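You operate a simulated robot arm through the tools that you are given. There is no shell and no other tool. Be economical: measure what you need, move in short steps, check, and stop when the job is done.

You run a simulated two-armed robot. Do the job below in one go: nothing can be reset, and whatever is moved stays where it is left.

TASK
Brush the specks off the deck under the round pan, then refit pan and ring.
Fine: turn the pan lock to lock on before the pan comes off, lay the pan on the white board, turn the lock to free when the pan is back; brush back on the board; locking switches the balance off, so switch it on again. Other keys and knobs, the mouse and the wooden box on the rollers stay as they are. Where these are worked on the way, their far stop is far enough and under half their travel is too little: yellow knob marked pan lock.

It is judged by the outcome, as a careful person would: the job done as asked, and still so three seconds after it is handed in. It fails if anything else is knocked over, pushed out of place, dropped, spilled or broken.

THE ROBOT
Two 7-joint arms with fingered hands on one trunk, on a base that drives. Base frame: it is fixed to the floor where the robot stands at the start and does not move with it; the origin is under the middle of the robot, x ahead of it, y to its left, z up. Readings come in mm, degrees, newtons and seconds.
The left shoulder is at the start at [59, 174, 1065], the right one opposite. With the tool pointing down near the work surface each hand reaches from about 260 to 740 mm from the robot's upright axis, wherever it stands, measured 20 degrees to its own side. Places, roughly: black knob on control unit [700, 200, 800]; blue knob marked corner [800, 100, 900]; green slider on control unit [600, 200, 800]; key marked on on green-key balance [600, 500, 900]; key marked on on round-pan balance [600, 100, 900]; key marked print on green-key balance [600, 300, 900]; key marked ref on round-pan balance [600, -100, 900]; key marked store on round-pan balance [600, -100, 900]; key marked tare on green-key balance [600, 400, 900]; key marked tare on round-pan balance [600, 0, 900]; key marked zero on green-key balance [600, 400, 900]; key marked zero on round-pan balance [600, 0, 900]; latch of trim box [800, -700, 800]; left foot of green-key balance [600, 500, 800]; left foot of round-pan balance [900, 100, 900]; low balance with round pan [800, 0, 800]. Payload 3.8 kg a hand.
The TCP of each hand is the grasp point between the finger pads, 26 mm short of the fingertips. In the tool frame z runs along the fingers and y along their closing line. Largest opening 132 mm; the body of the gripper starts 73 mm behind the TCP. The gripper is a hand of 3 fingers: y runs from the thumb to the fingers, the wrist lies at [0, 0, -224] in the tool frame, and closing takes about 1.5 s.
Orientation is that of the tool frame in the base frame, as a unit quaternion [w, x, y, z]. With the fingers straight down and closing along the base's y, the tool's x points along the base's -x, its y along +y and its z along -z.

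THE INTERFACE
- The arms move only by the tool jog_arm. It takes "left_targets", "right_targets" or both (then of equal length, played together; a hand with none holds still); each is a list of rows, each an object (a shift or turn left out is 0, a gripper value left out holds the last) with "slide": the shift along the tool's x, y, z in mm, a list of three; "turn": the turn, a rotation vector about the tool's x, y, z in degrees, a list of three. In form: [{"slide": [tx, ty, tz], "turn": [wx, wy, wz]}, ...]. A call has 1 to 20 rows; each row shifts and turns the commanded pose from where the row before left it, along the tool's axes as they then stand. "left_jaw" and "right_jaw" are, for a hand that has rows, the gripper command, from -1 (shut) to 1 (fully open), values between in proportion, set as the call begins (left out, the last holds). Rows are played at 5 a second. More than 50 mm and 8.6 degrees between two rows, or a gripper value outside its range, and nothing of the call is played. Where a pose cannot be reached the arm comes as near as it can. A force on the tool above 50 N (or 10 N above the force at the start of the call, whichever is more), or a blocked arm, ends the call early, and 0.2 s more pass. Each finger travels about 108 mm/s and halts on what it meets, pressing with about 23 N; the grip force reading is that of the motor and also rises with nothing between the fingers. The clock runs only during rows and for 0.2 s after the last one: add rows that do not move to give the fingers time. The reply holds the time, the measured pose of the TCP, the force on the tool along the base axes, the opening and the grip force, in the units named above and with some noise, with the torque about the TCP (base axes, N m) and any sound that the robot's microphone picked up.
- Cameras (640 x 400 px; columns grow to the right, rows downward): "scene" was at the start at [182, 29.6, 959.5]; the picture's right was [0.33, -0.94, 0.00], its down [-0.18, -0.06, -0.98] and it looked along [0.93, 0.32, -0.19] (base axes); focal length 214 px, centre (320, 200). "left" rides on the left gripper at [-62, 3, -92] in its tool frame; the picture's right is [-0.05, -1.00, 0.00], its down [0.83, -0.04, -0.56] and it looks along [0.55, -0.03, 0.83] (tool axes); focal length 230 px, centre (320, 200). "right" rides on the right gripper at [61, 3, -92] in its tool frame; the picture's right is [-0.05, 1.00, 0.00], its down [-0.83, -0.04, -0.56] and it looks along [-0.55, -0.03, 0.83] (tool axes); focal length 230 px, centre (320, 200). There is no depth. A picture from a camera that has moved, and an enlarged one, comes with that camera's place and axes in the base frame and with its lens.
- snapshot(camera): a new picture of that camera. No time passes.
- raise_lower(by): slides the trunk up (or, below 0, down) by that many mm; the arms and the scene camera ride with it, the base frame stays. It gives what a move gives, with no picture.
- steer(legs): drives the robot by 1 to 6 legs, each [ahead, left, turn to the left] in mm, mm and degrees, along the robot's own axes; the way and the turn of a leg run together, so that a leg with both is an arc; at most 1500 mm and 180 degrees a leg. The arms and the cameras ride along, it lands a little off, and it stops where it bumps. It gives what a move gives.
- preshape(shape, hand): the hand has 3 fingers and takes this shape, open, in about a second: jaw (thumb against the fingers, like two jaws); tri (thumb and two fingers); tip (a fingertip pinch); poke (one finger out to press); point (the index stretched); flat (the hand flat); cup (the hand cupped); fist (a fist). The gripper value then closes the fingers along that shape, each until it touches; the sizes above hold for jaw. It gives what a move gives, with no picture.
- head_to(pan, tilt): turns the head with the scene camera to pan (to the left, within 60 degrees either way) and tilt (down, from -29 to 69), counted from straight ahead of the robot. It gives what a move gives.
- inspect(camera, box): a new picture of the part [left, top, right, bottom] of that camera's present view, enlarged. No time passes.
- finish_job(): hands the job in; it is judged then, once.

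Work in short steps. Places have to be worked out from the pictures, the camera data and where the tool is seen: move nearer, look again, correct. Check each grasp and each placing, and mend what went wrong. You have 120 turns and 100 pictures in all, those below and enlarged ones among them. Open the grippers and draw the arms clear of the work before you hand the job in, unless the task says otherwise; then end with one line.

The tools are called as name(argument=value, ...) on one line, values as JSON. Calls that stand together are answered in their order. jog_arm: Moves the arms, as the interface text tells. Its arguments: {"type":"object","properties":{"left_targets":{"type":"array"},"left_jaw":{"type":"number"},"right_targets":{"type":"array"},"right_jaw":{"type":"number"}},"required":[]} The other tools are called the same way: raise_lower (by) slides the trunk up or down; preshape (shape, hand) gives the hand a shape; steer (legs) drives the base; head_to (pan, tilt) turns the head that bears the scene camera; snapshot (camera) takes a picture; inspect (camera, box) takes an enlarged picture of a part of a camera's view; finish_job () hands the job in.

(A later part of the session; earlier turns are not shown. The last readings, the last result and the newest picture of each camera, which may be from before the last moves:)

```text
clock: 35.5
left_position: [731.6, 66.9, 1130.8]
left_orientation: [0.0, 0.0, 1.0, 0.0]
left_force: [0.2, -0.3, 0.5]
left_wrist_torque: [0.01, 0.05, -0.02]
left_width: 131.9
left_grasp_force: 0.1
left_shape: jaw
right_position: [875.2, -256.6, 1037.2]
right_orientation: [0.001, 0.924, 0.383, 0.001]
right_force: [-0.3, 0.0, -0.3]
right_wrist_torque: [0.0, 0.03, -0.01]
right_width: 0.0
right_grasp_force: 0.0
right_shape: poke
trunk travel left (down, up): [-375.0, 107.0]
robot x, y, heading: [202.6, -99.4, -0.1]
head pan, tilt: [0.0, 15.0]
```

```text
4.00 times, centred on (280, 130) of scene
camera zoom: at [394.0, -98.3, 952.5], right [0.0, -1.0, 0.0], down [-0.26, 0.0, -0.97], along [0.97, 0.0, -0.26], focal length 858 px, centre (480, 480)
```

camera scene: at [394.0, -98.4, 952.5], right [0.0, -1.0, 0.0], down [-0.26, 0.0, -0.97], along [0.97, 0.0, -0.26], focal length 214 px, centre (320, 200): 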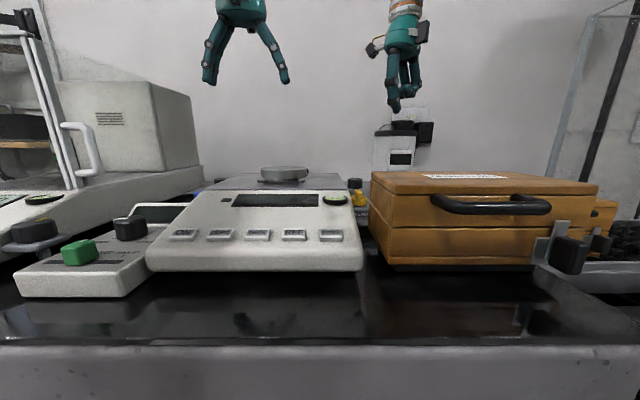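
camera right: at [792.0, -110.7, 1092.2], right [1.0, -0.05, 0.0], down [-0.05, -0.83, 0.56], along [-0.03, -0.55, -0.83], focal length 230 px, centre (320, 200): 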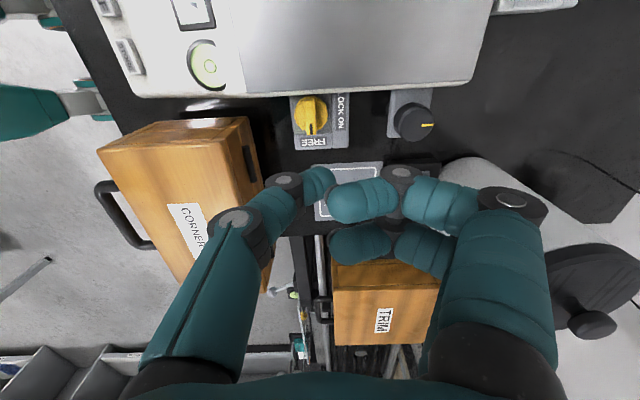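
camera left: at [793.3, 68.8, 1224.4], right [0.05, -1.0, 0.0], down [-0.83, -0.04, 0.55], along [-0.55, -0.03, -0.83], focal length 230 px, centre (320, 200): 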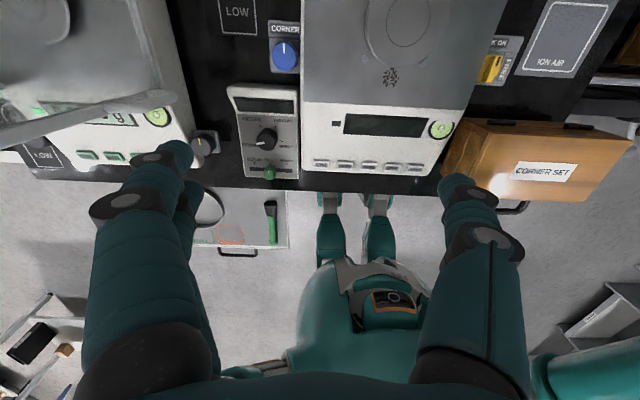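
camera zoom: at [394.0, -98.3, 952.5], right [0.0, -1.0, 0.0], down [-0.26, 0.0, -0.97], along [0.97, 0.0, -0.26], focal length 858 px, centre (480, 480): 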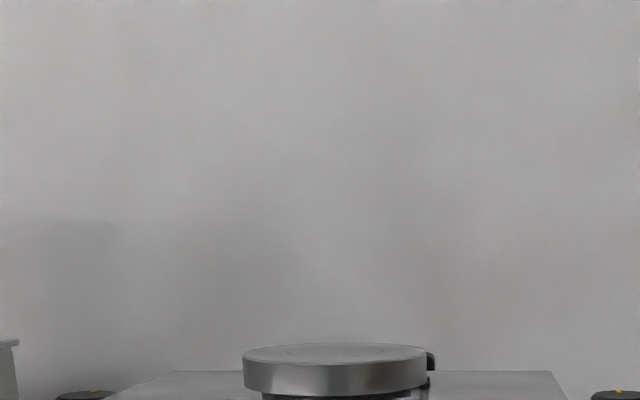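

Row slightly too long; I repeat in smaller rows.

jog_arm(left_targets=[{"slide": [0, -30, 35]}, {"slide": [0, -32, 35]}, {"slide": [0, -32, 35]}, {"slide": [-32, 0, 35]}, {"slide": [-32, 0, 30]}, {"slide": [-31, 0, 0]}, {}, {}])

snapshot(camera="left")

inspect(camera="scene", box=[200, 80, 360, 180])

```text
clock: 37.3
left_position: [826.0, -29.1, 963.7]
left_orientation: [0.0, 0.001, 1.0, 0.0]
left_force: [0.2, 0.1, 0.3]
left_wrist_torque: [-0.01, -0.01, -0.02]
left_width: 132.0
left_grasp_force: 0.0
left_shape: jaw
right_position: [873.4, -258.3, 1037.5]
right_orientation: [0.001, 0.924, 0.383, 0.001]
right_force: [0.0, 0.6, -0.6]
right_wrist_torque: [0.02, 0.0, 0.0]
right_width: 0.0
right_grasp_force: 0.0
right_shape: poke
trunk travel left (down, up): [-375.0, 107.0]
robot x, y, heading: [207.5, -98.9, -0.3]
head pan, tilt: [0.0, 15.0]
```

```text
67 pictures are left
camera left: at [887.7, -26.3, 1057.1], right [0.05, -1.0, 0.0], down [-0.83, -0.04, 0.55], along [-0.55, -0.03, -0.83], focal length 230 px, centre (320, 200)
```

left: 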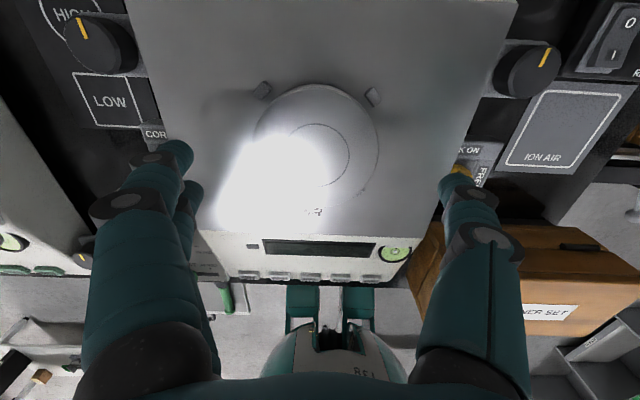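

```text
4.00 times, centred on (280, 130) of scene
camera zoom: at [394.2, -98.4, 952.4], right [0.0, -1.0, 0.0], down [-0.26, 0.0, -0.97], along [0.97, 0.0, -0.26], focal length 858 px, centre (480, 480)
```

zoom: 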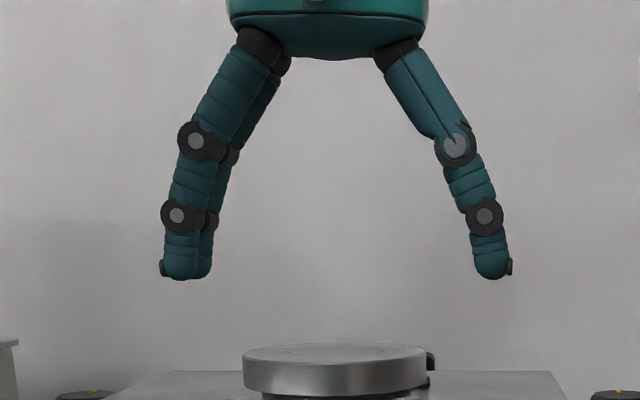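

Aligned with the pan centre within 2 mm. I lower 50 mm and close.

jog_arm(left_targets=[{"slide": [-2, 0, 25]}, {"slide": [0, 0, 25]}, {}])

inspect(camera="scene", box=[200, 100, 360, 200])

```text
clock: 38.1
left_position: [830.1, -30.0, 912.7]
left_orientation: [0.001, 0.0, 1.0, 0.001]
left_force: [-1.1, 1.1, 0.8]
left_wrist_torque: [0.0, -0.01, 0.0]
left_width: 131.9
left_grasp_force: 0.1
left_shape: jaw
right_position: [875.0, -257.8, 1037.6]
right_orientation: [0.0, 0.923, 0.384, 0.001]
right_force: [0.4, -0.2, 0.0]
right_wrist_torque: [-0.01, -0.01, -0.01]
right_width: 0.0
right_grasp_force: 0.1
right_shape: poke
trunk travel left (down, up): [-375.0, 107.0]
robot x, y, heading: [208.2, -94.1, 0.0]
head pan, tilt: [0.0, 15.0]
```

```text
4.00 times, centred on (280, 150) of scene
camera zoom: at [394.0, -98.3, 952.5], right [0.0, -1.0, 0.0], down [-0.26, 0.0, -0.97], along [0.97, 0.0, -0.26], focal length 858 px, centre (480, 400)
```

zoom: 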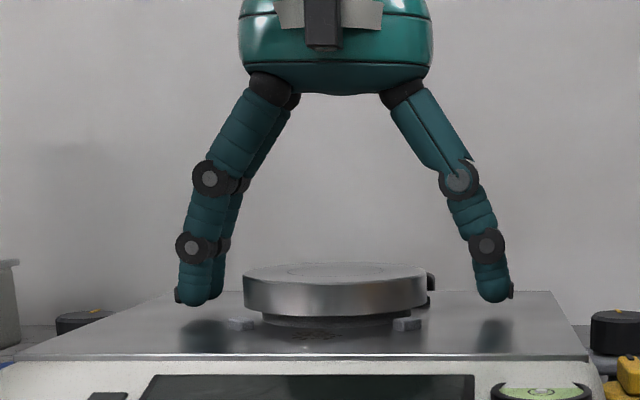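

The fingers sit about 4–5 mm too far right of the pan; I shift +4 in y and close.

jog_arm(left_targets=[{"slide": [0, 4.5, 1]}, {}])

jog_arm(left_targets=[{}, {}, {}, {}, {}, {}, {}], left_jaw=-1)

inspect(camera="scene", box=[200, 100, 360, 200])

```text
clock: 38.7
left_position: [830.2, -25.0, 911.1]
left_orientation: [0.0, 0.0, 1.0, 0.0]
left_force: [-0.3, -0.1, -0.1]
left_wrist_torque: [-0.02, -0.03, 0.03]
left_width: 131.9
left_grasp_force: 0.0
left_shape: jaw
right_position: [875.3, -257.3, 1038.0]
right_orientation: [0.001, 0.924, 0.383, 0.001]
right_force: [0.6, 0.3, 0.0]
right_wrist_torque: [0.02, -0.02, 0.04]
right_width: 0.0
right_grasp_force: 0.3
right_shape: poke
trunk travel left (down, up): [-375.0, 107.0]
robot x, y, heading: [208.2, -95.0, -0.4]
head pan, tilt: [0.0, 15.0]
```

```text
clock: 40.3
left_position: [829.1, -25.1, 911.0]
left_orientation: [0.0, 0.0, 1.0, 0.0]
left_force: [0.3, 0.6, 0.3]
left_wrist_torque: [-0.01, 0.02, 0.01]
left_width: 80.8
left_grasp_force: 23.0
left_shape: jaw
right_position: [874.7, -258.0, 1038.0]
right_orientation: [0.001, 0.924, 0.383, 0.0]
right_force: [0.1, 0.8, 0.0]
right_wrist_torque: [0.02, 0.0, -0.02]
right_width: 0.0
right_grasp_force: 0.0
right_shape: poke
trunk travel left (down, up): [-375.0, 107.0]
robot x, y, heading: [205.7, -98.4, -0.3]
head pan, tilt: [0.0, 15.0]
```

```text
4.00 times, centred on (280, 150) of scene
camera zoom: at [394.2, -98.3, 952.4], right [0.0, -1.0, 0.0], down [-0.26, 0.0, -0.97], along [0.97, 0.0, -0.26], focal length 858 px, centre (480, 400)
```

zoom: 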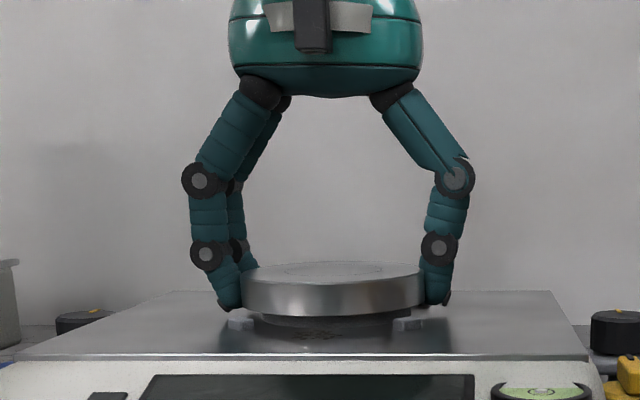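

Grasped (width 81, 23 N); seated-pose reference TCP is (829.5, -25, 911). I lift straight up gently.

jog_arm(left_targets=[{"slide": [0, 0, -8]}, {"slide": [0, 0, -12]}, {"slide": [0, 0, -30]}, {"slide": [0, 0, -40]}, {}])

inspect(camera="scene", box=[200, 60, 400, 185])

snapshot(camera="left")

```text
clock: 41.5
left_position: [833.8, -25.4, 1002.8]
left_orientation: [0.0, 0.0, 1.0, 0.001]
left_force: [0.2, 0.5, -1.0]
left_wrist_torque: [0.0, -0.02, 0.01]
left_width: 80.7
left_grasp_force: 22.9
left_shape: jaw
right_position: [875.7, -257.2, 1038.6]
right_orientation: [0.001, 0.924, 0.383, 0.0]
right_force: [0.7, -0.6, -0.2]
right_wrist_torque: [0.0, -0.03, -0.01]
right_width: 0.0
right_grasp_force: 0.0
right_shape: poke
trunk travel left (down, up): [-375.0, 107.0]
robot x, y, heading: [206.7, -95.2, -0.2]
head pan, tilt: [0.0, 15.0]
```

```text
3.20 times, centred on (300, 122) of scene
camera zoom: at [394.5, -98.2, 952.3], right [0.0, -1.0, 0.0], down [-0.26, 0.0, -0.97], along [0.97, 0.0, -0.26], focal length 686 px, centre (384, 448)
```

zoom: 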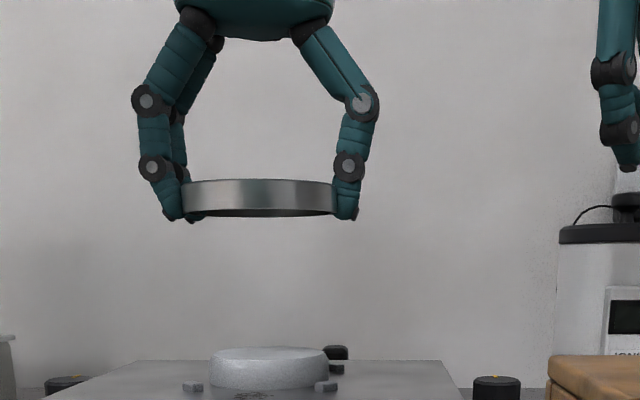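

```text
62 pictures are left
camera left: at [894.1, -22.0, 1096.5], right [0.05, -1.0, 0.0], down [-0.83, -0.04, 0.56], along [-0.55, -0.03, -0.83], focal length 230 px, centre (320, 200)
```

left: 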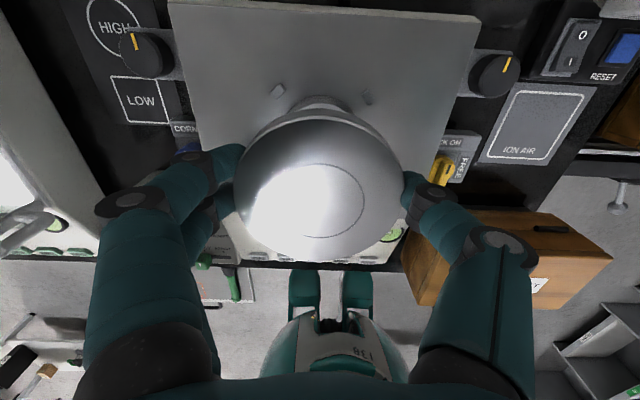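

The pan came off cleanly like a cap, leaving a hub. I drive back 130 mm, then carry the pan back and left over the board.

steer(legs=[[-130, 0, 0]])

jog_arm(left_targets=[{"slide": [45, 0, 0]}, {"slide": [45, 0, 0]}, {"slide": [45, 0, 0]}, {"slide": [45, 0, 0]}, {"slide": [40, 25, 0]}, {"slide": [20, 44, 0]}, {"slide": [10, 47, 0]}, {"slide": [0, 48, 0]}, {"slide": [0, 48, 0]}, {"slide": [0, 48, 0]}, {}, {}])

snapshot(camera="left")

head_to(pan=40, tilt=40)

snapshot(camera="scene")

```text
clock: 42.8
left_position: [704.2, -24.5, 1003.4]
left_orientation: [0.0, 0.0, 1.0, 0.0]
left_force: [-0.3, -0.5, -0.7]
left_wrist_torque: [-0.02, -0.01, 0.02]
left_width: 80.6
left_grasp_force: 22.8
left_shape: jaw
right_position: [744.7, -257.4, 1039.9]
right_orientation: [0.001, 0.924, 0.382, 0.002]
right_force: [0.2, -0.9, 0.6]
right_wrist_torque: [0.01, 0.03, 0.0]
right_width: 0.0
right_grasp_force: 0.1
right_shape: poke
trunk travel left (down, up): [-375.0, 107.0]
robot x, y, heading: [77.0, -96.3, -0.1]
head pan, tilt: [0.0, 15.0]
```

```text
clock: 45.4
left_position: [458.1, 235.6, 1003.4]
left_orientation: [0.0, 0.0, 1.0, 0.0]
left_force: [0.0, 0.8, -0.9]
left_wrist_torque: [0.0, 0.0, 0.03]
left_width: 80.2
left_grasp_force: 23.2
left_shape: jaw
right_position: [745.8, -257.4, 1038.9]
right_orientation: [0.001, 0.924, 0.383, 0.0]
right_force: [0.5, 0.2, -1.0]
right_wrist_torque: [0.02, -0.02, 0.02]
right_width: 0.2
right_grasp_force: 0.1
right_shape: poke
trunk travel left (down, up): [-375.0, 107.0]
robot x, y, heading: [81.4, -96.1, -0.2]
head pan, tilt: [0.0, 15.0]
```

```text
61 pictures are left
camera left: at [518.6, 238.5, 1097.6], right [0.05, -1.0, 0.0], down [-0.83, -0.04, 0.55], along [-0.55, -0.03, -0.83], focal length 230 px, centre (320, 200)
```

left: 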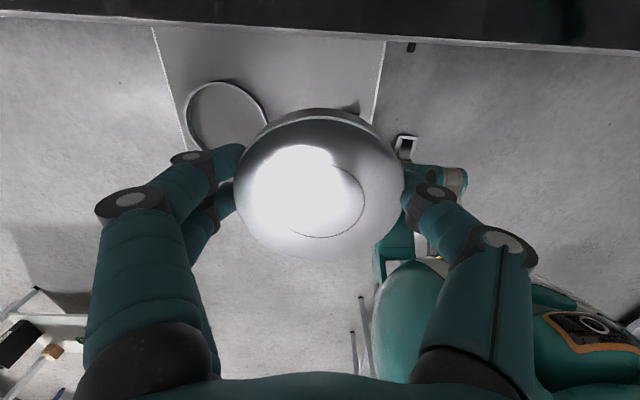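

```text
clock: 46.5
left_position: [457.2, 234.6, 1004.7]
left_orientation: [0.0, 0.0, 1.0, 0.0]
left_force: [0.2, 1.1, -0.9]
left_wrist_torque: [0.02, -0.02, 0.01]
left_width: 80.5
left_grasp_force: 22.7
left_shape: jaw
right_position: [746.7, -256.8, 1038.2]
right_orientation: [0.001, 0.924, 0.382, 0.0]
right_force: [0.2, 0.2, -0.1]
right_wrist_torque: [0.01, -0.02, -0.02]
right_width: 0.1
right_grasp_force: 0.0
right_shape: poke
trunk travel left (down, up): [-375.0, 107.0]
robot x, y, heading: [78.2, -96.7, -0.1]
head pan, tilt: [40.0, 40.0]
```

```text
60 pictures are left
camera scene: at [237.4, -43.5, 912.9], right [0.64, -0.77, 0.0], down [-0.49, -0.41, -0.77], along [0.59, 0.49, -0.64], focal length 214 px, centre (320, 200)
```

scene: 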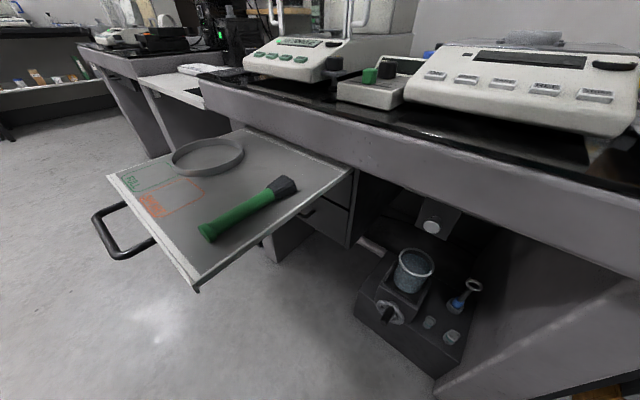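

Board edges: x≥240, right edge y≈137; brush at y≈190 (x 286–440), ring centre (398, 401), radius ~72. The free spot for the pan is (400, 266); I turn the hand 90° so the fingers close along x and don't touch brush or ring, then lower part way.

jog_arm(left_targets=[{"slide": [30, 15, 0]}, {"slide": [27, 16, 0]}, {"turn": [0, 0, -8.18]}, {"turn": [0, 0, -8.18]}, {"turn": [0, 0, -8.18]}, {"turn": [0, 0, -8.18]}, {"turn": [0, 0, -8.18]}, {"turn": [0, 0, -8.18]}, {"turn": [0, 0, -8.18]}, {"turn": [0, 0, -8.18]}, {"turn": [0, 0, -8.18]}, {"turn": [0, 0, -8.18]}, {"turn": [0, 0, -8.18]}, {"slide": [0, 0, 45]}, {"slide": [0, 0, 45]}, {"slide": [0, 0, 45]}, {"slide": [0, 0, 45]}, {}, {}])

snapshot(camera="left")

snapshot(camera="scene")

```text
clock: 50.5
left_position: [443.5, 392.9, 816.8]
left_orientation: [0.001, 0.707, -0.707, 0.0]
left_force: [-0.7, -0.6, -0.9]
left_wrist_torque: [-0.02, 0.01, 0.01]
left_width: 80.4
left_grasp_force: 23.1
left_shape: jaw
left hand out of reach, approached as far as the arm can: row 10, 11, 12, 13
right_position: [745.8, -257.0, 1038.5]
right_orientation: [0.001, 0.924, 0.383, 0.001]
right_force: [-0.1, 0.2, -0.1]
right_wrist_torque: [0.01, -0.02, -0.01]
right_width: 0.0
right_grasp_force: 0.0
right_shape: poke
trunk travel left (down, up): [-375.0, 107.0]
robot x, y, heading: [79.4, -96.8, -0.3]
head pan, tilt: [40.0, 40.0]
```

```text
59 pictures are left
camera left: at [440.4, 454.0, 910.7], right [1.0, 0.05, 0.0], down [0.04, -0.83, 0.56], along [0.03, -0.56, -0.83], focal length 230 px, centre (320, 200)
```

left: 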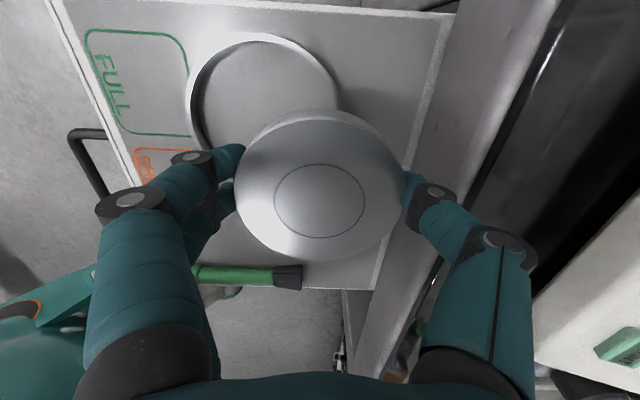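

```text
58 pictures are left
camera scene: at [237.5, -43.4, 912.9], right [0.64, -0.77, 0.0], down [-0.49, -0.41, -0.77], along [0.59, 0.49, -0.64], focal length 214 px, centre (320, 200)
```

scene: 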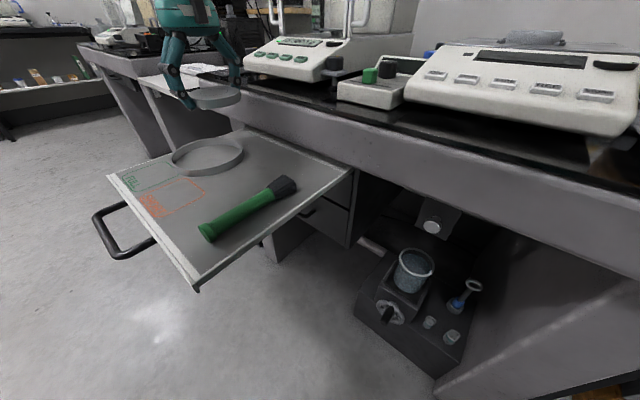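

The hand drifted off at the limit of its yaw (nothing touched). I raise, turn back to 45° yaw and move to above the free spot.

jog_arm(left_targets=[{"slide": [0, 0, -40]}, {"slide": [0, 0, -40]}, {"turn": [0, 0, 7.5]}, {"turn": [0, 0, 7.5]}, {"turn": [0, 0, 7.5]}, {"turn": [0, 0, 7.5]}, {"turn": [0, 0, 7.5]}, {"turn": [0, 0, 7.5]}, {"slide": [30, -14.5, 0]}, {"slide": [30, -14.5, 0]}, {"slide": [30, -14.5, 0]}, {"slide": [29, -14.5, 0]}, {}, {}])

```text
clock: 53.5
left_position: [401.4, 268.0, 898.7]
left_orientation: [0.0, -0.383, 0.924, -0.001]
left_force: [0.4, 0.4, -0.9]
left_wrist_torque: [0.0, 0.01, -0.04]
left_width: 80.2
left_grasp_force: 23.0
left_shape: jaw
right_position: [746.7, -257.6, 1037.8]
right_orientation: [0.001, 0.924, 0.383, 0.001]
right_force: [-0.5, -0.8, -0.7]
right_wrist_torque: [0.0, -0.02, -0.05]
right_width: 0.3
right_grasp_force: 0.0
right_shape: poke
trunk travel left (down, up): [-375.0, 107.0]
robot x, y, heading: [80.3, -101.2, -0.0]
head pan, tilt: [40.0, 40.0]
```

Now over (401, 268) at yaw 45°. I lower to about 740 and look.

jog_arm(left_targets=[{"slide": [0, 0, 40]}, {"slide": [0, 0, 40]}, {"slide": [0, 0, 40]}, {"slide": [0, 0, 35]}, {}, {}])

snapshot(camera="scene")

snapshot(camera="left")

```text
clock: 54.9
left_position: [412.0, 287.1, 754.6]
left_orientation: [-0.004, -0.382, 0.924, -0.002]
left_force: [-0.4, 0.2, -1.6]
left_wrist_torque: [0.02, 0.01, -0.01]
left_width: 80.4
left_grasp_force: 22.8
left_shape: jaw
left hand out of reach, approached as far as the arm can: row 3, 4
right_position: [746.7, -257.7, 1037.4]
right_orientation: [0.001, 0.924, 0.382, 0.001]
right_force: [-0.2, 0.2, -0.1]
right_wrist_torque: [-0.02, -0.01, 0.0]
right_width: 0.0
right_grasp_force: 0.0
right_shape: poke
trunk travel left (down, up): [-375.0, 107.0]
robot x, y, heading: [80.2, -97.9, -0.2]
head pan, tilt: [40.0, 40.0]
```

```text
57 pictures are left
camera scene: at [237.4, -43.4, 912.9], right [0.64, -0.77, 0.0], down [-0.49, -0.41, -0.77], along [0.59, 0.49, -0.64], focal length 214 px, centre (320, 200)
```

scene: 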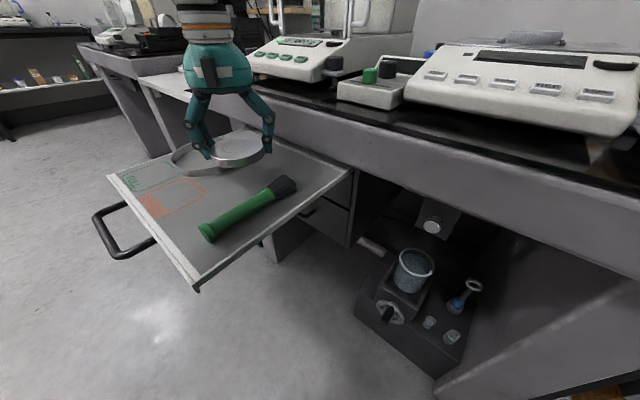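

```text
56 pictures are left
camera left: at [453.6, 333.8, 847.8], right [0.74, -0.67, 0.0], down [-0.56, -0.61, 0.56], along [-0.38, -0.42, -0.83], focal length 230 px, centre (320, 200)
```

left: 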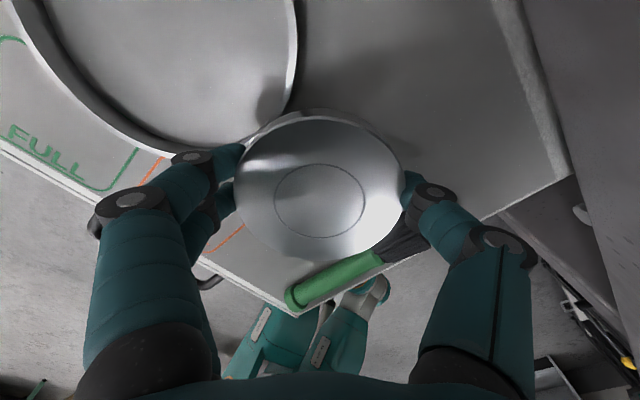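

The hand is at the near limit of its reach (elbow fully bent); raising the trunk gives room. I raise 100 mm and then come down again over the spot.

raise_lower(by=100)

jog_arm(left_targets=[{"slide": [21, -6, 0]}, {"slide": [0, 0, 40]}, {"slide": [0, 0, 40]}, {"slide": [0, 0, 20]}, {}, {}])

```text
clock: 56.2
left_position: [410.8, 288.2, 852.0]
left_orientation: [-0.002, -0.383, 0.924, 0.0]
left_force: [-0.6, 1.0, -1.1]
left_wrist_torque: [0.0, 0.03, 0.01]
left_width: 80.2
left_grasp_force: 22.9
left_shape: jaw
right_position: [702.0, -258.9, 1275.9]
right_orientation: [0.042, 0.918, 0.381, 0.1]
right_force: [-0.1, 0.4, 0.2]
right_wrist_torque: [-0.01, 0.04, -0.02]
right_width: 0.0
right_grasp_force: 0.1
right_shape: poke
trunk travel left (down, up): [-475.0, 7.0]
robot x, y, heading: [76.4, -96.5, 0.1]
head pan, tilt: [40.0, 40.0]
```

```text
clock: 57.6
left_position: [410.4, 300.4, 791.3]
left_orientation: [-0.001, -0.382, 0.924, -0.001]
left_force: [-0.3, 0.1, -0.3]
left_wrist_torque: [0.02, 0.0, -0.02]
left_width: 80.5
left_grasp_force: 22.8
left_shape: jaw
left hand out of reach, approached as far as the arm can: row 1, 2, 3, 4
right_position: [699.7, -259.4, 1277.8]
right_orientation: [0.044, 0.918, 0.381, 0.101]
right_force: [0.3, -0.8, 0.3]
right_wrist_torque: [0.0, -0.03, 0.0]
right_width: 0.0
right_grasp_force: 0.1
right_shape: poke
trunk travel left (down, up): [-475.0, 7.0]
robot x, y, heading: [77.1, -93.4, -0.2]
head pan, tilt: [40.0, 40.0]
```

Still limited in this posture; the comfortable zone is 20° to the left ahead of the robot. I lift the hand, drive back and left to about (-50, 60), and lower the trunk again.

jog_arm(left_targets=[{"slide": [0, 0, -40]}, {"slide": [0, 0, -40]}, {"slide": [0, 0, -40]}, {}])

steer(legs=[[-127, 0, 0], [0, 155, 0]])

raise_lower(by=-80)

jog_arm(left_targets=[{"turn": [0, 0, 7.5]}, {"turn": [0, 0, 7.5]}, {"turn": [0, 0, 7.5]}, {"turn": [0, 0, 7.5]}, {"turn": [0, 0, 7.5]}, {"turn": [0, 0, 7.5]}, {}])

```text
clock: 58.6
left_position: [411.1, 300.4, 911.2]
left_orientation: [0.0, -0.383, 0.924, -0.001]
left_force: [0.6, 0.3, -1.1]
left_wrist_torque: [0.01, 0.02, 0.01]
left_width: 80.5
left_grasp_force: 22.8
left_shape: jaw
right_position: [700.5, -257.3, 1277.6]
right_orientation: [0.042, 0.918, 0.381, 0.1]
right_force: [-0.7, -0.6, 0.6]
right_wrist_torque: [0.0, 0.0, -0.04]
right_width: 0.0
right_grasp_force: 0.2
right_shape: poke
trunk travel left (down, up): [-475.0, 7.0]
robot x, y, heading: [77.0, -98.7, -0.4]
head pan, tilt: [40.0, 40.0]
```

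```text
clock: 60.9
left_position: [282.1, 459.5, 912.8]
left_orientation: [0.001, -0.384, 0.923, 0.0]
left_force: [1.2, -0.5, -0.3]
left_wrist_torque: [-0.01, -0.02, -0.04]
left_width: 80.3
left_grasp_force: 22.7
left_shape: jaw
right_position: [572.8, -100.1, 1278.2]
right_orientation: [0.042, 0.918, 0.381, 0.101]
right_force: [-0.1, -0.8, -0.4]
right_wrist_torque: [0.01, -0.01, 0.01]
right_width: 0.1
right_grasp_force: 0.0
right_shape: poke
trunk travel left (down, up): [-475.0, 7.0]
robot x, y, heading: [-50.0, 57.6, 0.3]
head pan, tilt: [40.0, 40.0]
```

```text
clock: 62.1
left_position: [280.6, 459.0, 832.4]
left_orientation: [0.0, -0.384, 0.923, -0.001]
left_force: [0.2, -0.3, -1.4]
left_wrist_torque: [-0.03, -0.03, 0.03]
left_width: 80.2
left_grasp_force: 22.8
left_shape: jaw
right_position: [621.2, -98.7, 1036.0]
right_orientation: [-0.005, 0.923, 0.384, -0.017]
right_force: [0.5, 0.7, -0.1]
right_wrist_torque: [0.0, -0.01, -0.01]
right_width: 0.0
right_grasp_force: 0.1
right_shape: poke
trunk travel left (down, up): [-395.0, 87.0]
robot x, y, heading: [-48.3, 59.0, 0.0]
head pan, tilt: [40.0, 40.0]
```

```text
clock: 63.7
left_position: [280.0, 457.8, 831.8]
left_orientation: [0.0, 0.001, 1.0, 0.0]
left_force: [0.2, -0.1, -1.0]
left_wrist_torque: [-0.02, 0.0, 0.0]
left_width: 80.0
left_grasp_force: 22.9
left_shape: jaw
right_position: [622.4, -99.1, 1034.3]
right_orientation: [-0.005, 0.924, 0.383, -0.017]
right_force: [-0.1, 0.0, 1.0]
right_wrist_torque: [-0.01, -0.04, 0.0]
right_width: 0.0
right_grasp_force: 0.1
right_shape: poke
trunk travel left (down, up): [-395.0, 87.0]
robot x, y, heading: [-49.8, 58.2, 0.2]
head pan, tilt: [40.0, 40.0]
```

Hand level at yaw 0. Now to (400, 268), then yaw 45°.

jog_arm(left_targets=[{"slide": [-24, -38, 0]}, {"slide": [-24, -38, 0]}, {"slide": [-24, -38, 0]}, {"slide": [-24, -38, 0]}, {"slide": [-24, -38, 0]}, {"turn": [0, 0, -7.5]}, {"turn": [0, 0, -7.5]}, {"turn": [0, 0, -7.5]}, {"turn": [0, 0, -7.5]}, {"turn": [0, 0, -7.5]}, {"turn": [0, 0, -7.5]}, {"slide": [0, 0, 40]}, {"slide": [0, 0, 40]}, {}, {}])

snapshot(camera="left")

head_to(pan=25, tilt=30)

snapshot(camera="scene")

```text
clock: 66.7
left_position: [464.5, 319.3, 716.2]
left_orientation: [0.013, -0.384, 0.923, -0.004]
left_force: [-3.3, 2.1, 32.0]
left_wrist_torque: [0.57, 1.01, -0.02]
left_width: 65.6
left_grasp_force: 22.7
left_shape: jaw
left hand out of reach, approached as far as the arm can: row 9, 10, 11
right_position: [620.0, -98.4, 1036.9]
right_orientation: [-0.006, 0.923, 0.384, -0.017]
right_force: [0.4, -0.4, -0.3]
right_wrist_torque: [-0.03, 0.01, -0.01]
right_width: 0.0
right_grasp_force: 0.1
right_shape: poke
trunk travel left (down, up): [-395.0, 87.0]
robot x, y, heading: [-49.8, 61.4, 0.0]
head pan, tilt: [40.0, 40.0]
stopped in row 14 (left hand): the force on the tool passed its limit (the readings are from after the stop); the commanded pose is now the measured one
```

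```text
55 pictures are left
camera left: at [503.0, 364.2, 810.1], right [0.74, -0.67, 0.02], down [-0.57, -0.62, 0.54], along [-0.35, -0.41, -0.84], focal length 230 px, centre (320, 200)
```

left: 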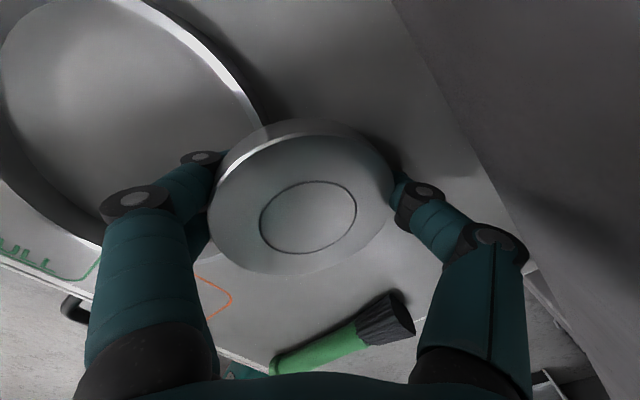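

```text
clock: 67.4
left_position: [463.8, 318.7, 715.5]
left_orientation: [0.012, -0.385, 0.923, -0.004]
left_force: [4.9, 10.9, 44.9]
left_wrist_torque: [0.52, 0.63, -0.36]
left_width: 65.6
left_grasp_force: 22.8
left_shape: jaw
right_position: [619.8, -99.3, 1036.5]
right_orientation: [-0.005, 0.924, 0.383, -0.016]
right_force: [0.3, -0.4, 0.9]
right_wrist_torque: [-0.03, 0.03, 0.02]
right_width: 0.2
right_grasp_force: 0.1
right_shape: poke
trunk travel left (down, up): [-395.0, 87.0]
robot x, y, heading: [-51.6, 60.3, 0.0]
head pan, tilt: [25.0, 30.0]
```

```text
54 pictures are left
camera scene: at [126.8, 97.7, 952.3], right [0.42, -0.91, 0.0], down [-0.45, -0.21, -0.87], along [0.79, 0.37, -0.5], focal length 214 px, centre (320, 200)
```

scene: 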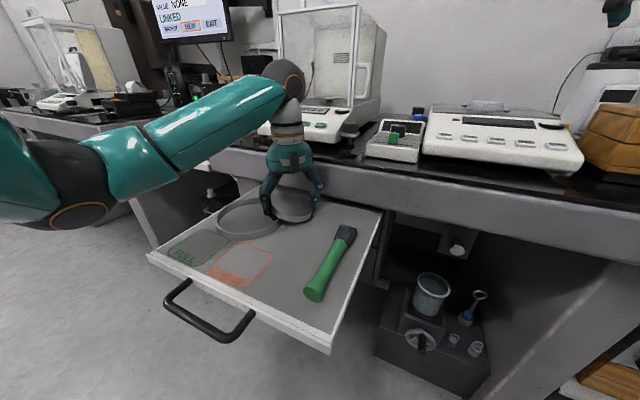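

The yaw limit pushed the hand away again and the pan was pressed onto the board beside the ring. I look closely before doing anything.

inspect(camera="scene", box=[200, 140, 360, 240])

jog_arm(left_targets=[{"slide": [0, 0, -3]}, {}])

```text
4.00 times, centred on (280, 190) of scene
camera zoom: at [126.8, 97.7, 952.3], right [0.42, -0.91, 0.0], down [-0.45, -0.21, -0.87], along [0.79, 0.37, -0.5], focal length 858 px, centre (480, 240)
```

zoom: 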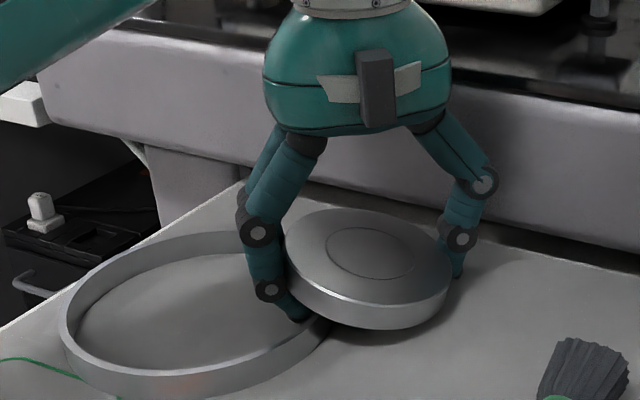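

```text
clock: 68.0
left_position: [461.3, 318.1, 715.1]
left_orientation: [0.01, -0.384, 0.923, -0.003]
left_force: [2.0, 8.4, 35.2]
left_wrist_torque: [0.4, 0.41, -0.13]
left_width: 65.7
left_grasp_force: 22.9
left_shape: jaw
right_position: [620.9, -99.9, 1036.6]
right_orientation: [-0.006, 0.924, 0.382, -0.016]
right_force: [-0.6, 0.1, 0.0]
right_wrist_torque: [-0.03, 0.01, 0.0]
right_width: 0.0
right_grasp_force: 0.0
right_shape: poke
trunk travel left (down, up): [-395.0, 87.0]
robot x, y, heading: [-49.0, 58.2, 0.3]
head pan, tilt: [25.0, 30.0]
```

One finger pair sits on the ring's rim and holds the pan off-centre. I lift slowly and check that only the pan comes along.

jog_arm(left_targets=[{"slide": [0, 0, -4]}, {"slide": [0, 0, -4]}, {"slide": [0, 0, -4]}, {"slide": [0, 0, -4]}, {}])

inspect(camera="scene", box=[200, 140, 360, 240])

```text
clock: 69.2
left_position: [461.8, 319.1, 727.9]
left_orientation: [0.008, -0.384, 0.923, -0.003]
left_force: [0.8, 0.3, -1.5]
left_wrist_torque: [-0.01, 0.03, -0.04]
left_width: 73.2
left_grasp_force: 23.0
left_shape: jaw
right_position: [620.7, -99.3, 1035.4]
right_orientation: [-0.006, 0.924, 0.383, -0.017]
right_force: [0.4, 0.6, -0.1]
right_wrist_torque: [-0.01, -0.02, 0.01]
right_width: 0.1
right_grasp_force: 0.1
right_shape: poke
trunk travel left (down, up): [-395.0, 87.0]
robot x, y, heading: [-50.2, 58.4, 0.2]
head pan, tilt: [25.0, 30.0]
```

```text
4.00 times, centred on (280, 190) of scene
camera zoom: at [128.9, 98.0, 951.6], right [0.42, -0.91, 0.0], down [-0.45, -0.21, -0.87], along [0.78, 0.37, -0.5], focal length 858 px, centre (480, 240)
```

zoom: 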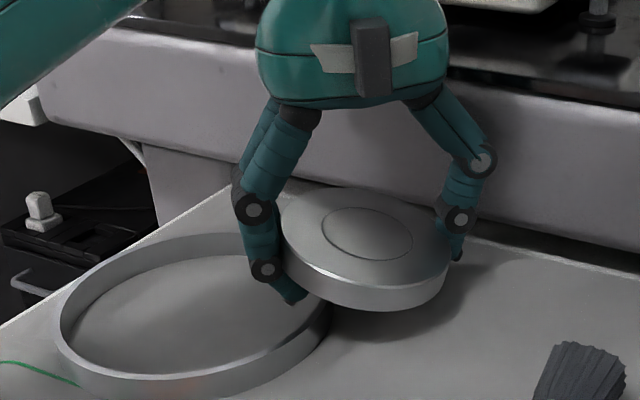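

The pan comes along alone, ring stays. I move it away from the ring to about (442, 270), staying just above the board.

jog_arm(left_targets=[{"slide": [0, 0, -12]}, {"slide": [16, -7, 0]}, {"slide": [16, -7, 0]}, {"slide": [16, -7, 0]}, {}, {}])

snapshot(camera="scene")

```text
clock: 70.6
left_position: [442.1, 272.7, 739.9]
left_orientation: [0.009, -0.384, 0.923, -0.004]
left_force: [0.0, -0.5, -1.2]
left_wrist_torque: [0.01, -0.05, -0.02]
left_width: 73.1
left_grasp_force: 22.4
left_shape: jaw
right_position: [621.3, -99.4, 1035.0]
right_orientation: [-0.006, 0.924, 0.383, -0.016]
right_force: [1.2, 0.4, 0.1]
right_wrist_torque: [0.0, -0.01, 0.03]
right_width: 0.0
right_grasp_force: 0.1
right_shape: poke
trunk travel left (down, up): [-395.0, 87.0]
robot x, y, heading: [-49.3, 63.3, 0.2]
head pan, tilt: [25.0, 30.0]
```

```text
51 pictures are left
camera scene: at [128.9, 98.0, 951.7], right [0.42, -0.91, 0.0], down [-0.45, -0.21, -0.87], along [0.78, 0.37, -0.5], focal length 214 px, centre (320, 200)
```

scene: 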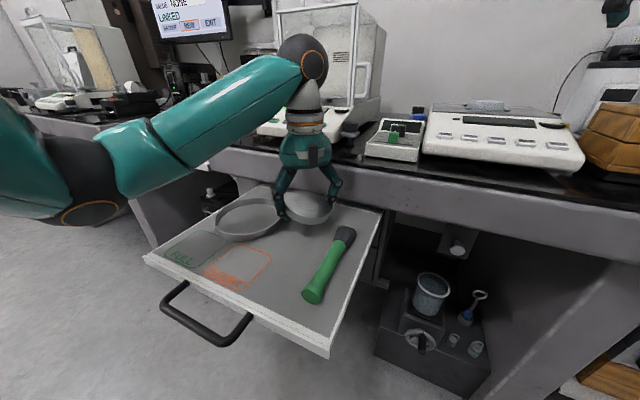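

Clear of ring and brush. I lower in small steps until it touches the board.

jog_arm(left_targets=[{"slide": [0, 0, 10]}, {"slide": [0, 0, 6]}, {"slide": [0, 0, 3]}, {"slide": [0, 0, 2]}, {}])

inspect(camera="scene", box=[200, 150, 380, 262])

```text
clock: 71.8
left_position: [443.7, 270.3, 717.5]
left_orientation: [0.008, -0.384, 0.923, -0.003]
left_force: [-1.0, 0.6, -1.6]
left_wrist_torque: [0.02, 0.0, 0.02]
left_width: 73.2
left_grasp_force: 23.0
left_shape: jaw
right_position: [621.7, -99.3, 1035.4]
right_orientation: [-0.005, 0.923, 0.383, -0.016]
right_force: [-0.4, -0.8, 0.5]
right_wrist_torque: [0.02, -0.02, -0.05]
right_width: 0.0
right_grasp_force: 0.0
right_shape: poke
trunk travel left (down, up): [-395.0, 87.0]
robot x, y, heading: [-50.0, 62.7, -0.2]
head pan, tilt: [25.0, 30.0]
```

```text
3.56 times, centred on (290, 206) of scene
camera zoom: at [128.9, 98.0, 951.7], right [0.42, -0.91, 0.0], down [-0.45, -0.21, -0.87], along [0.78, 0.37, -0.5], focal length 763 px, centre (427, 179)
```

zoom: 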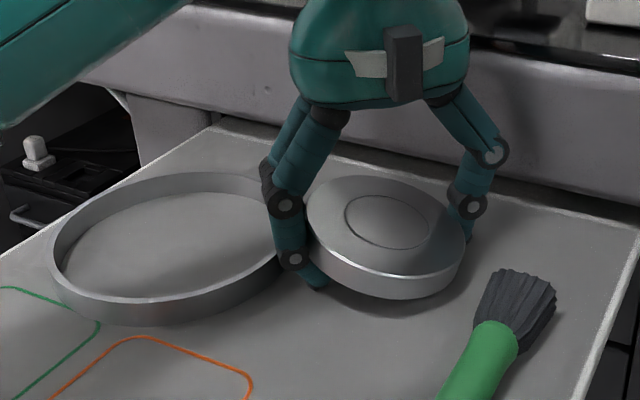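

jog_arm(left_targets=[{"slide": [0, 0, 1.5]}, {"slide": [0, 0, 1.5]}, {"slide": [0, 0, 1.5]}, {}])

```text
clock: 72.8
left_position: [443.7, 270.3, 716.5]
left_orientation: [0.011, -0.384, 0.923, -0.003]
left_force: [1.0, 4.2, 11.5]
left_wrist_torque: [0.38, 0.47, -0.19]
left_width: 72.9
left_grasp_force: 22.5
left_shape: jaw
right_position: [620.9, -98.7, 1036.1]
right_orientation: [-0.006, 0.923, 0.383, -0.016]
right_force: [-0.2, -0.2, -0.4]
right_wrist_torque: [0.01, -0.03, 0.02]
right_width: 0.1
right_grasp_force: 0.1
right_shape: poke
trunk travel left (down, up): [-395.0, 87.0]
robot x, y, heading: [-49.2, 59.1, 0.3]
head pan, tilt: [25.0, 30.0]
```

Contact with the board (11 N). I open the fingers partly and check.

jog_arm(left_targets=[{"slide": [0, 0, -1]}, {}, {}, {}, {}], left_jaw=0.6)

inspect(camera="scene", box=[200, 150, 380, 262])

```text
clock: 74.0
left_position: [443.4, 268.9, 717.0]
left_orientation: [0.009, -0.385, 0.923, -0.003]
left_force: [0.6, -7.0, 20.4]
left_wrist_torque: [0.4, 0.97, 0.33]
left_width: 101.2
left_grasp_force: 0.0
left_shape: jaw
right_position: [621.3, -101.3, 1035.5]
right_orientation: [-0.006, 0.923, 0.383, -0.015]
right_force: [0.5, 0.1, -0.1]
right_wrist_torque: [0.0, 0.02, 0.0]
right_width: 0.0
right_grasp_force: 0.1
right_shape: poke
trunk travel left (down, up): [-395.0, 87.0]
robot x, y, heading: [-50.1, 59.7, -0.0]
head pan, tilt: [25.0, 30.0]
```

```text
3.56 times, centred on (290, 206) of scene
camera zoom: at [128.1, 97.0, 952.0], right [0.42, -0.91, 0.0], down [-0.45, -0.21, -0.87], along [0.78, 0.37, -0.5], focal length 763 px, centre (427, 179)
```

zoom: 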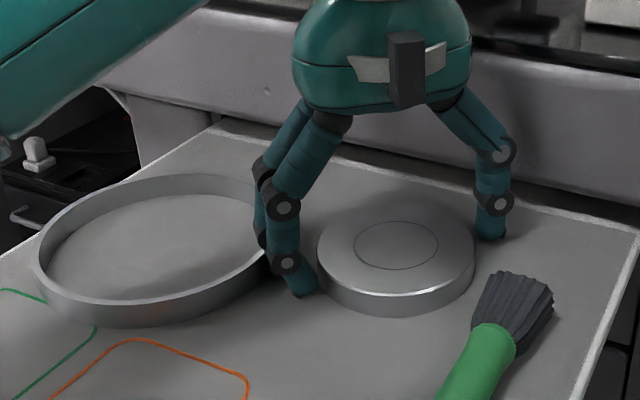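

The pan lies flat on the board, free of brush and ring. I lift the hand straight up and look down from it.

jog_arm(left_targets=[{"slide": [0, 0, -5]}, {"slide": [0, 0, -20]}, {"slide": [0, 0, -40]}, {"slide": [0, 0, -40]}, {"slide": [0, 0, -40]}, {"slide": [0, 0, -40]}, {}])

jog_arm(left_targets=[{"turn": [0, 0, 7.5]}, {"turn": [0, 0, 7.5]}, {"turn": [0, 0, 7.5]}, {"turn": [0, 0, 7.5]}, {"turn": [0, 0, 7.5]}, {"turn": [0, 0, 7.5]}, {"slide": [0, -20, -20]}, {}, {}], left_jaw=1)

snapshot(camera="left")

snapshot(camera="scene")

```text
clock: 75.6
left_position: [505.6, 315.3, 845.9]
left_orientation: [0.01, -0.384, 0.923, -0.004]
left_force: [0.2, 0.0, -0.7]
left_wrist_torque: [0.03, -0.02, 0.02]
left_width: 105.2
left_grasp_force: 0.0
left_shape: jaw
left hand out of reach, approached as far as the arm can: row 3, 4, 5, 6
right_position: [621.2, -97.9, 1034.7]
right_orientation: [-0.005, 0.924, 0.383, -0.017]
right_force: [0.4, 0.0, 0.4]
right_wrist_torque: [-0.01, 0.01, -0.02]
right_width: 0.0
right_grasp_force: 0.1
right_shape: poke
trunk travel left (down, up): [-395.0, 87.0]
robot x, y, heading: [-51.8, 60.9, 0.0]
head pan, tilt: [25.0, 30.0]
```

```text
clock: 77.6
left_position: [505.7, 295.3, 869.0]
left_orientation: [0.009, -0.002, 1.0, 0.0]
left_force: [-0.1, 0.8, 0.3]
left_wrist_torque: [-0.03, -0.02, -0.01]
left_width: 131.8
left_grasp_force: 0.0
left_shape: jaw
right_position: [620.7, -98.3, 1034.1]
right_orientation: [-0.005, 0.924, 0.383, -0.016]
right_force: [-0.4, -0.1, 0.7]
right_wrist_torque: [0.03, 0.01, 0.01]
right_width: 0.0
right_grasp_force: 0.0
right_shape: poke
trunk travel left (down, up): [-395.0, 87.0]
robot x, y, heading: [-51.3, 64.7, -0.1]
head pan, tilt: [25.0, 30.0]
```

```text
48 pictures are left
camera left: at [565.8, 298.6, 962.9], right [0.06, -1.0, 0.0], down [-0.84, -0.05, 0.54], along [-0.54, -0.03, -0.84], focal length 230 px, centre (320, 200)
```

left: 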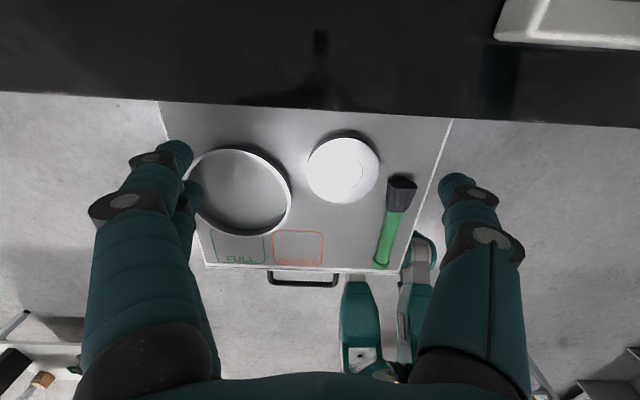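

```text
47 pictures are left
camera scene: at [128.9, 97.9, 951.7], right [0.42, -0.91, 0.0], down [-0.45, -0.21, -0.87], along [0.78, 0.37, -0.5], focal length 214 px, centre (320, 200)
```

scene: 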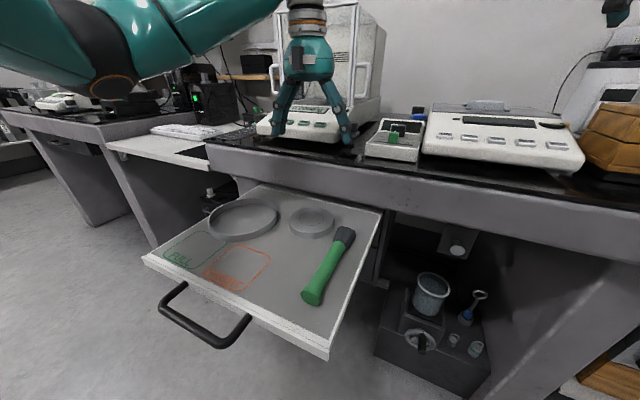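

Brush: handle x 276–387, bristles to x 434, y≈183; pan at (445, 265), ring at (409, 393), Ø≈132. To have the brush in a comfortable zone I lift, drive back 80 mm and right 30, then go above the handle.

jog_arm(left_targets=[{"slide": [0, 0, -30]}, {"slide": [30, 0, -20]}, {}])

steer(legs=[[-80, -30, 0]])

```text
clock: 78.4
left_position: [474.2, 295.3, 915.7]
left_orientation: [0.008, -0.002, 1.0, 0.001]
left_force: [0.0, -0.2, 0.9]
left_wrist_torque: [-0.03, 0.03, 0.0]
left_width: 132.3
left_grasp_force: 0.1
left_shape: jaw
right_position: [622.1, -99.2, 1034.1]
right_orientation: [-0.007, 0.923, 0.384, -0.017]
right_force: [0.5, 0.4, -0.6]
right_wrist_torque: [-0.03, 0.0, -0.01]
right_width: 0.0
right_grasp_force: 0.1
right_shape: poke
trunk travel left (down, up): [-395.0, 87.0]
robot x, y, heading: [-50.9, 59.4, 0.0]
head pan, tilt: [25.0, 30.0]
```

```text
clock: 79.5
left_position: [395.6, 265.1, 916.0]
left_orientation: [0.009, -0.001, 1.0, 0.002]
left_force: [0.5, -0.1, 0.6]
left_wrist_torque: [0.0, 0.0, -0.02]
left_width: 132.0
left_grasp_force: 0.0
left_shape: jaw
right_position: [541.9, -130.5, 1036.0]
right_orientation: [-0.006, 0.924, 0.382, -0.017]
right_force: [0.0, 0.5, -0.3]
right_wrist_torque: [0.01, -0.02, -0.02]
right_width: 0.1
right_grasp_force: 0.1
right_shape: poke
trunk travel left (down, up): [-395.0, 87.0]
robot x, y, heading: [-131.4, 29.8, -0.1]
head pan, tilt: [25.0, 30.0]
```

jog_arm(left_targets=[{"turn": [0, 1, 0], "slide": [20, -28, 0]}, {"slide": [20, -27, 30]}, {"slide": [20, -27, 30]}, {"slide": [0, 0, 35]}, {"slide": [0, 0, 30]}, {}, {}], left_jaw=0.2)

snapshot(camera="left")

head_to(pan=15, tilt=30)

inspect(camera="scene", box=[220, 140, 420, 265])

```text
clock: 81.1
left_position: [335.9, 181.6, 789.8]
left_orientation: [0.0, -0.001, 1.0, 0.001]
left_force: [0.3, -0.3, -0.4]
left_wrist_torque: [0.0, -0.02, 0.0]
left_width: 79.8
left_grasp_force: 0.2
left_shape: jaw
right_position: [541.5, -130.3, 1035.3]
right_orientation: [-0.004, 0.923, 0.383, -0.016]
right_force: [-0.3, 0.1, 0.4]
right_wrist_torque: [0.04, -0.02, -0.02]
right_width: 0.0
right_grasp_force: 0.0
right_shape: poke
trunk travel left (down, up): [-395.0, 87.0]
robot x, y, heading: [-128.0, 33.7, -0.0]
head pan, tilt: [25.0, 30.0]
```

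```text
46 pictures are left
camera left: at [397.7, 184.5, 883.8], right [0.05, -1.0, 0.0], down [-0.83, -0.05, 0.56], along [-0.56, -0.03, -0.83], focal length 230 px, centre (320, 200)
```

left: 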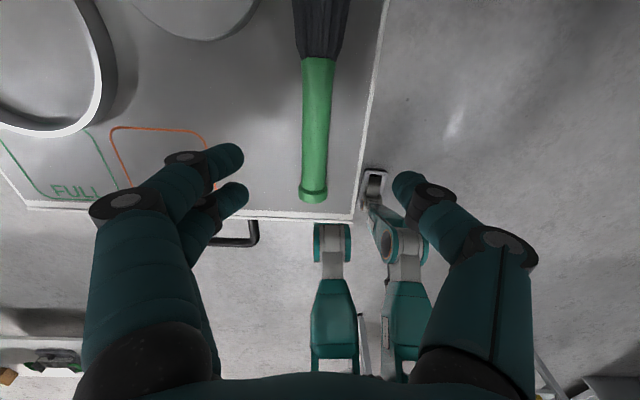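

```text
clock: 81.8
left_position: [337.4, 182.9, 790.1]
left_orientation: [0.0, -0.001, 1.0, 0.001]
left_force: [0.1, 0.3, 0.4]
left_wrist_torque: [0.01, 0.03, 0.01]
left_width: 79.5
left_grasp_force: 0.0
left_shape: jaw
right_position: [542.9, -130.6, 1034.4]
right_orientation: [-0.005, 0.924, 0.383, -0.016]
right_force: [0.1, -0.5, 0.1]
right_wrist_torque: [-0.01, 0.01, 0.0]
right_width: 0.0
right_grasp_force: 0.0
right_shape: poke
trunk travel left (down, up): [-395.0, 87.0]
robot x, y, heading: [-129.2, 31.0, -0.3]
head pan, tilt: [15.0, 30.0]
```

```text
3.20 times, centred on (320, 202) of scene
camera zoom: at [55.6, 52.8, 951.7], right [0.26, -0.97, 0.0], down [-0.48, -0.13, -0.87], along [0.84, 0.22, -0.5], focal length 686 px, centre (320, 192)
```

zoom: 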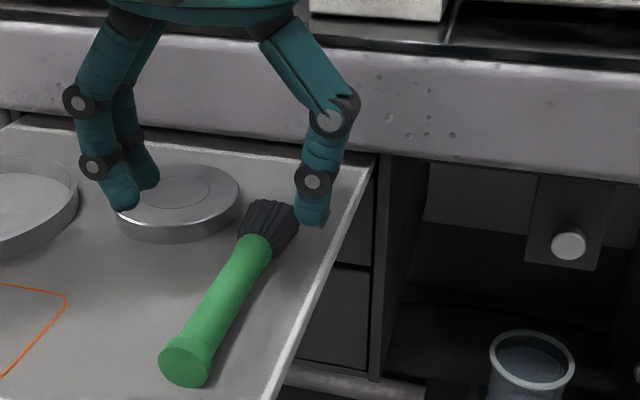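

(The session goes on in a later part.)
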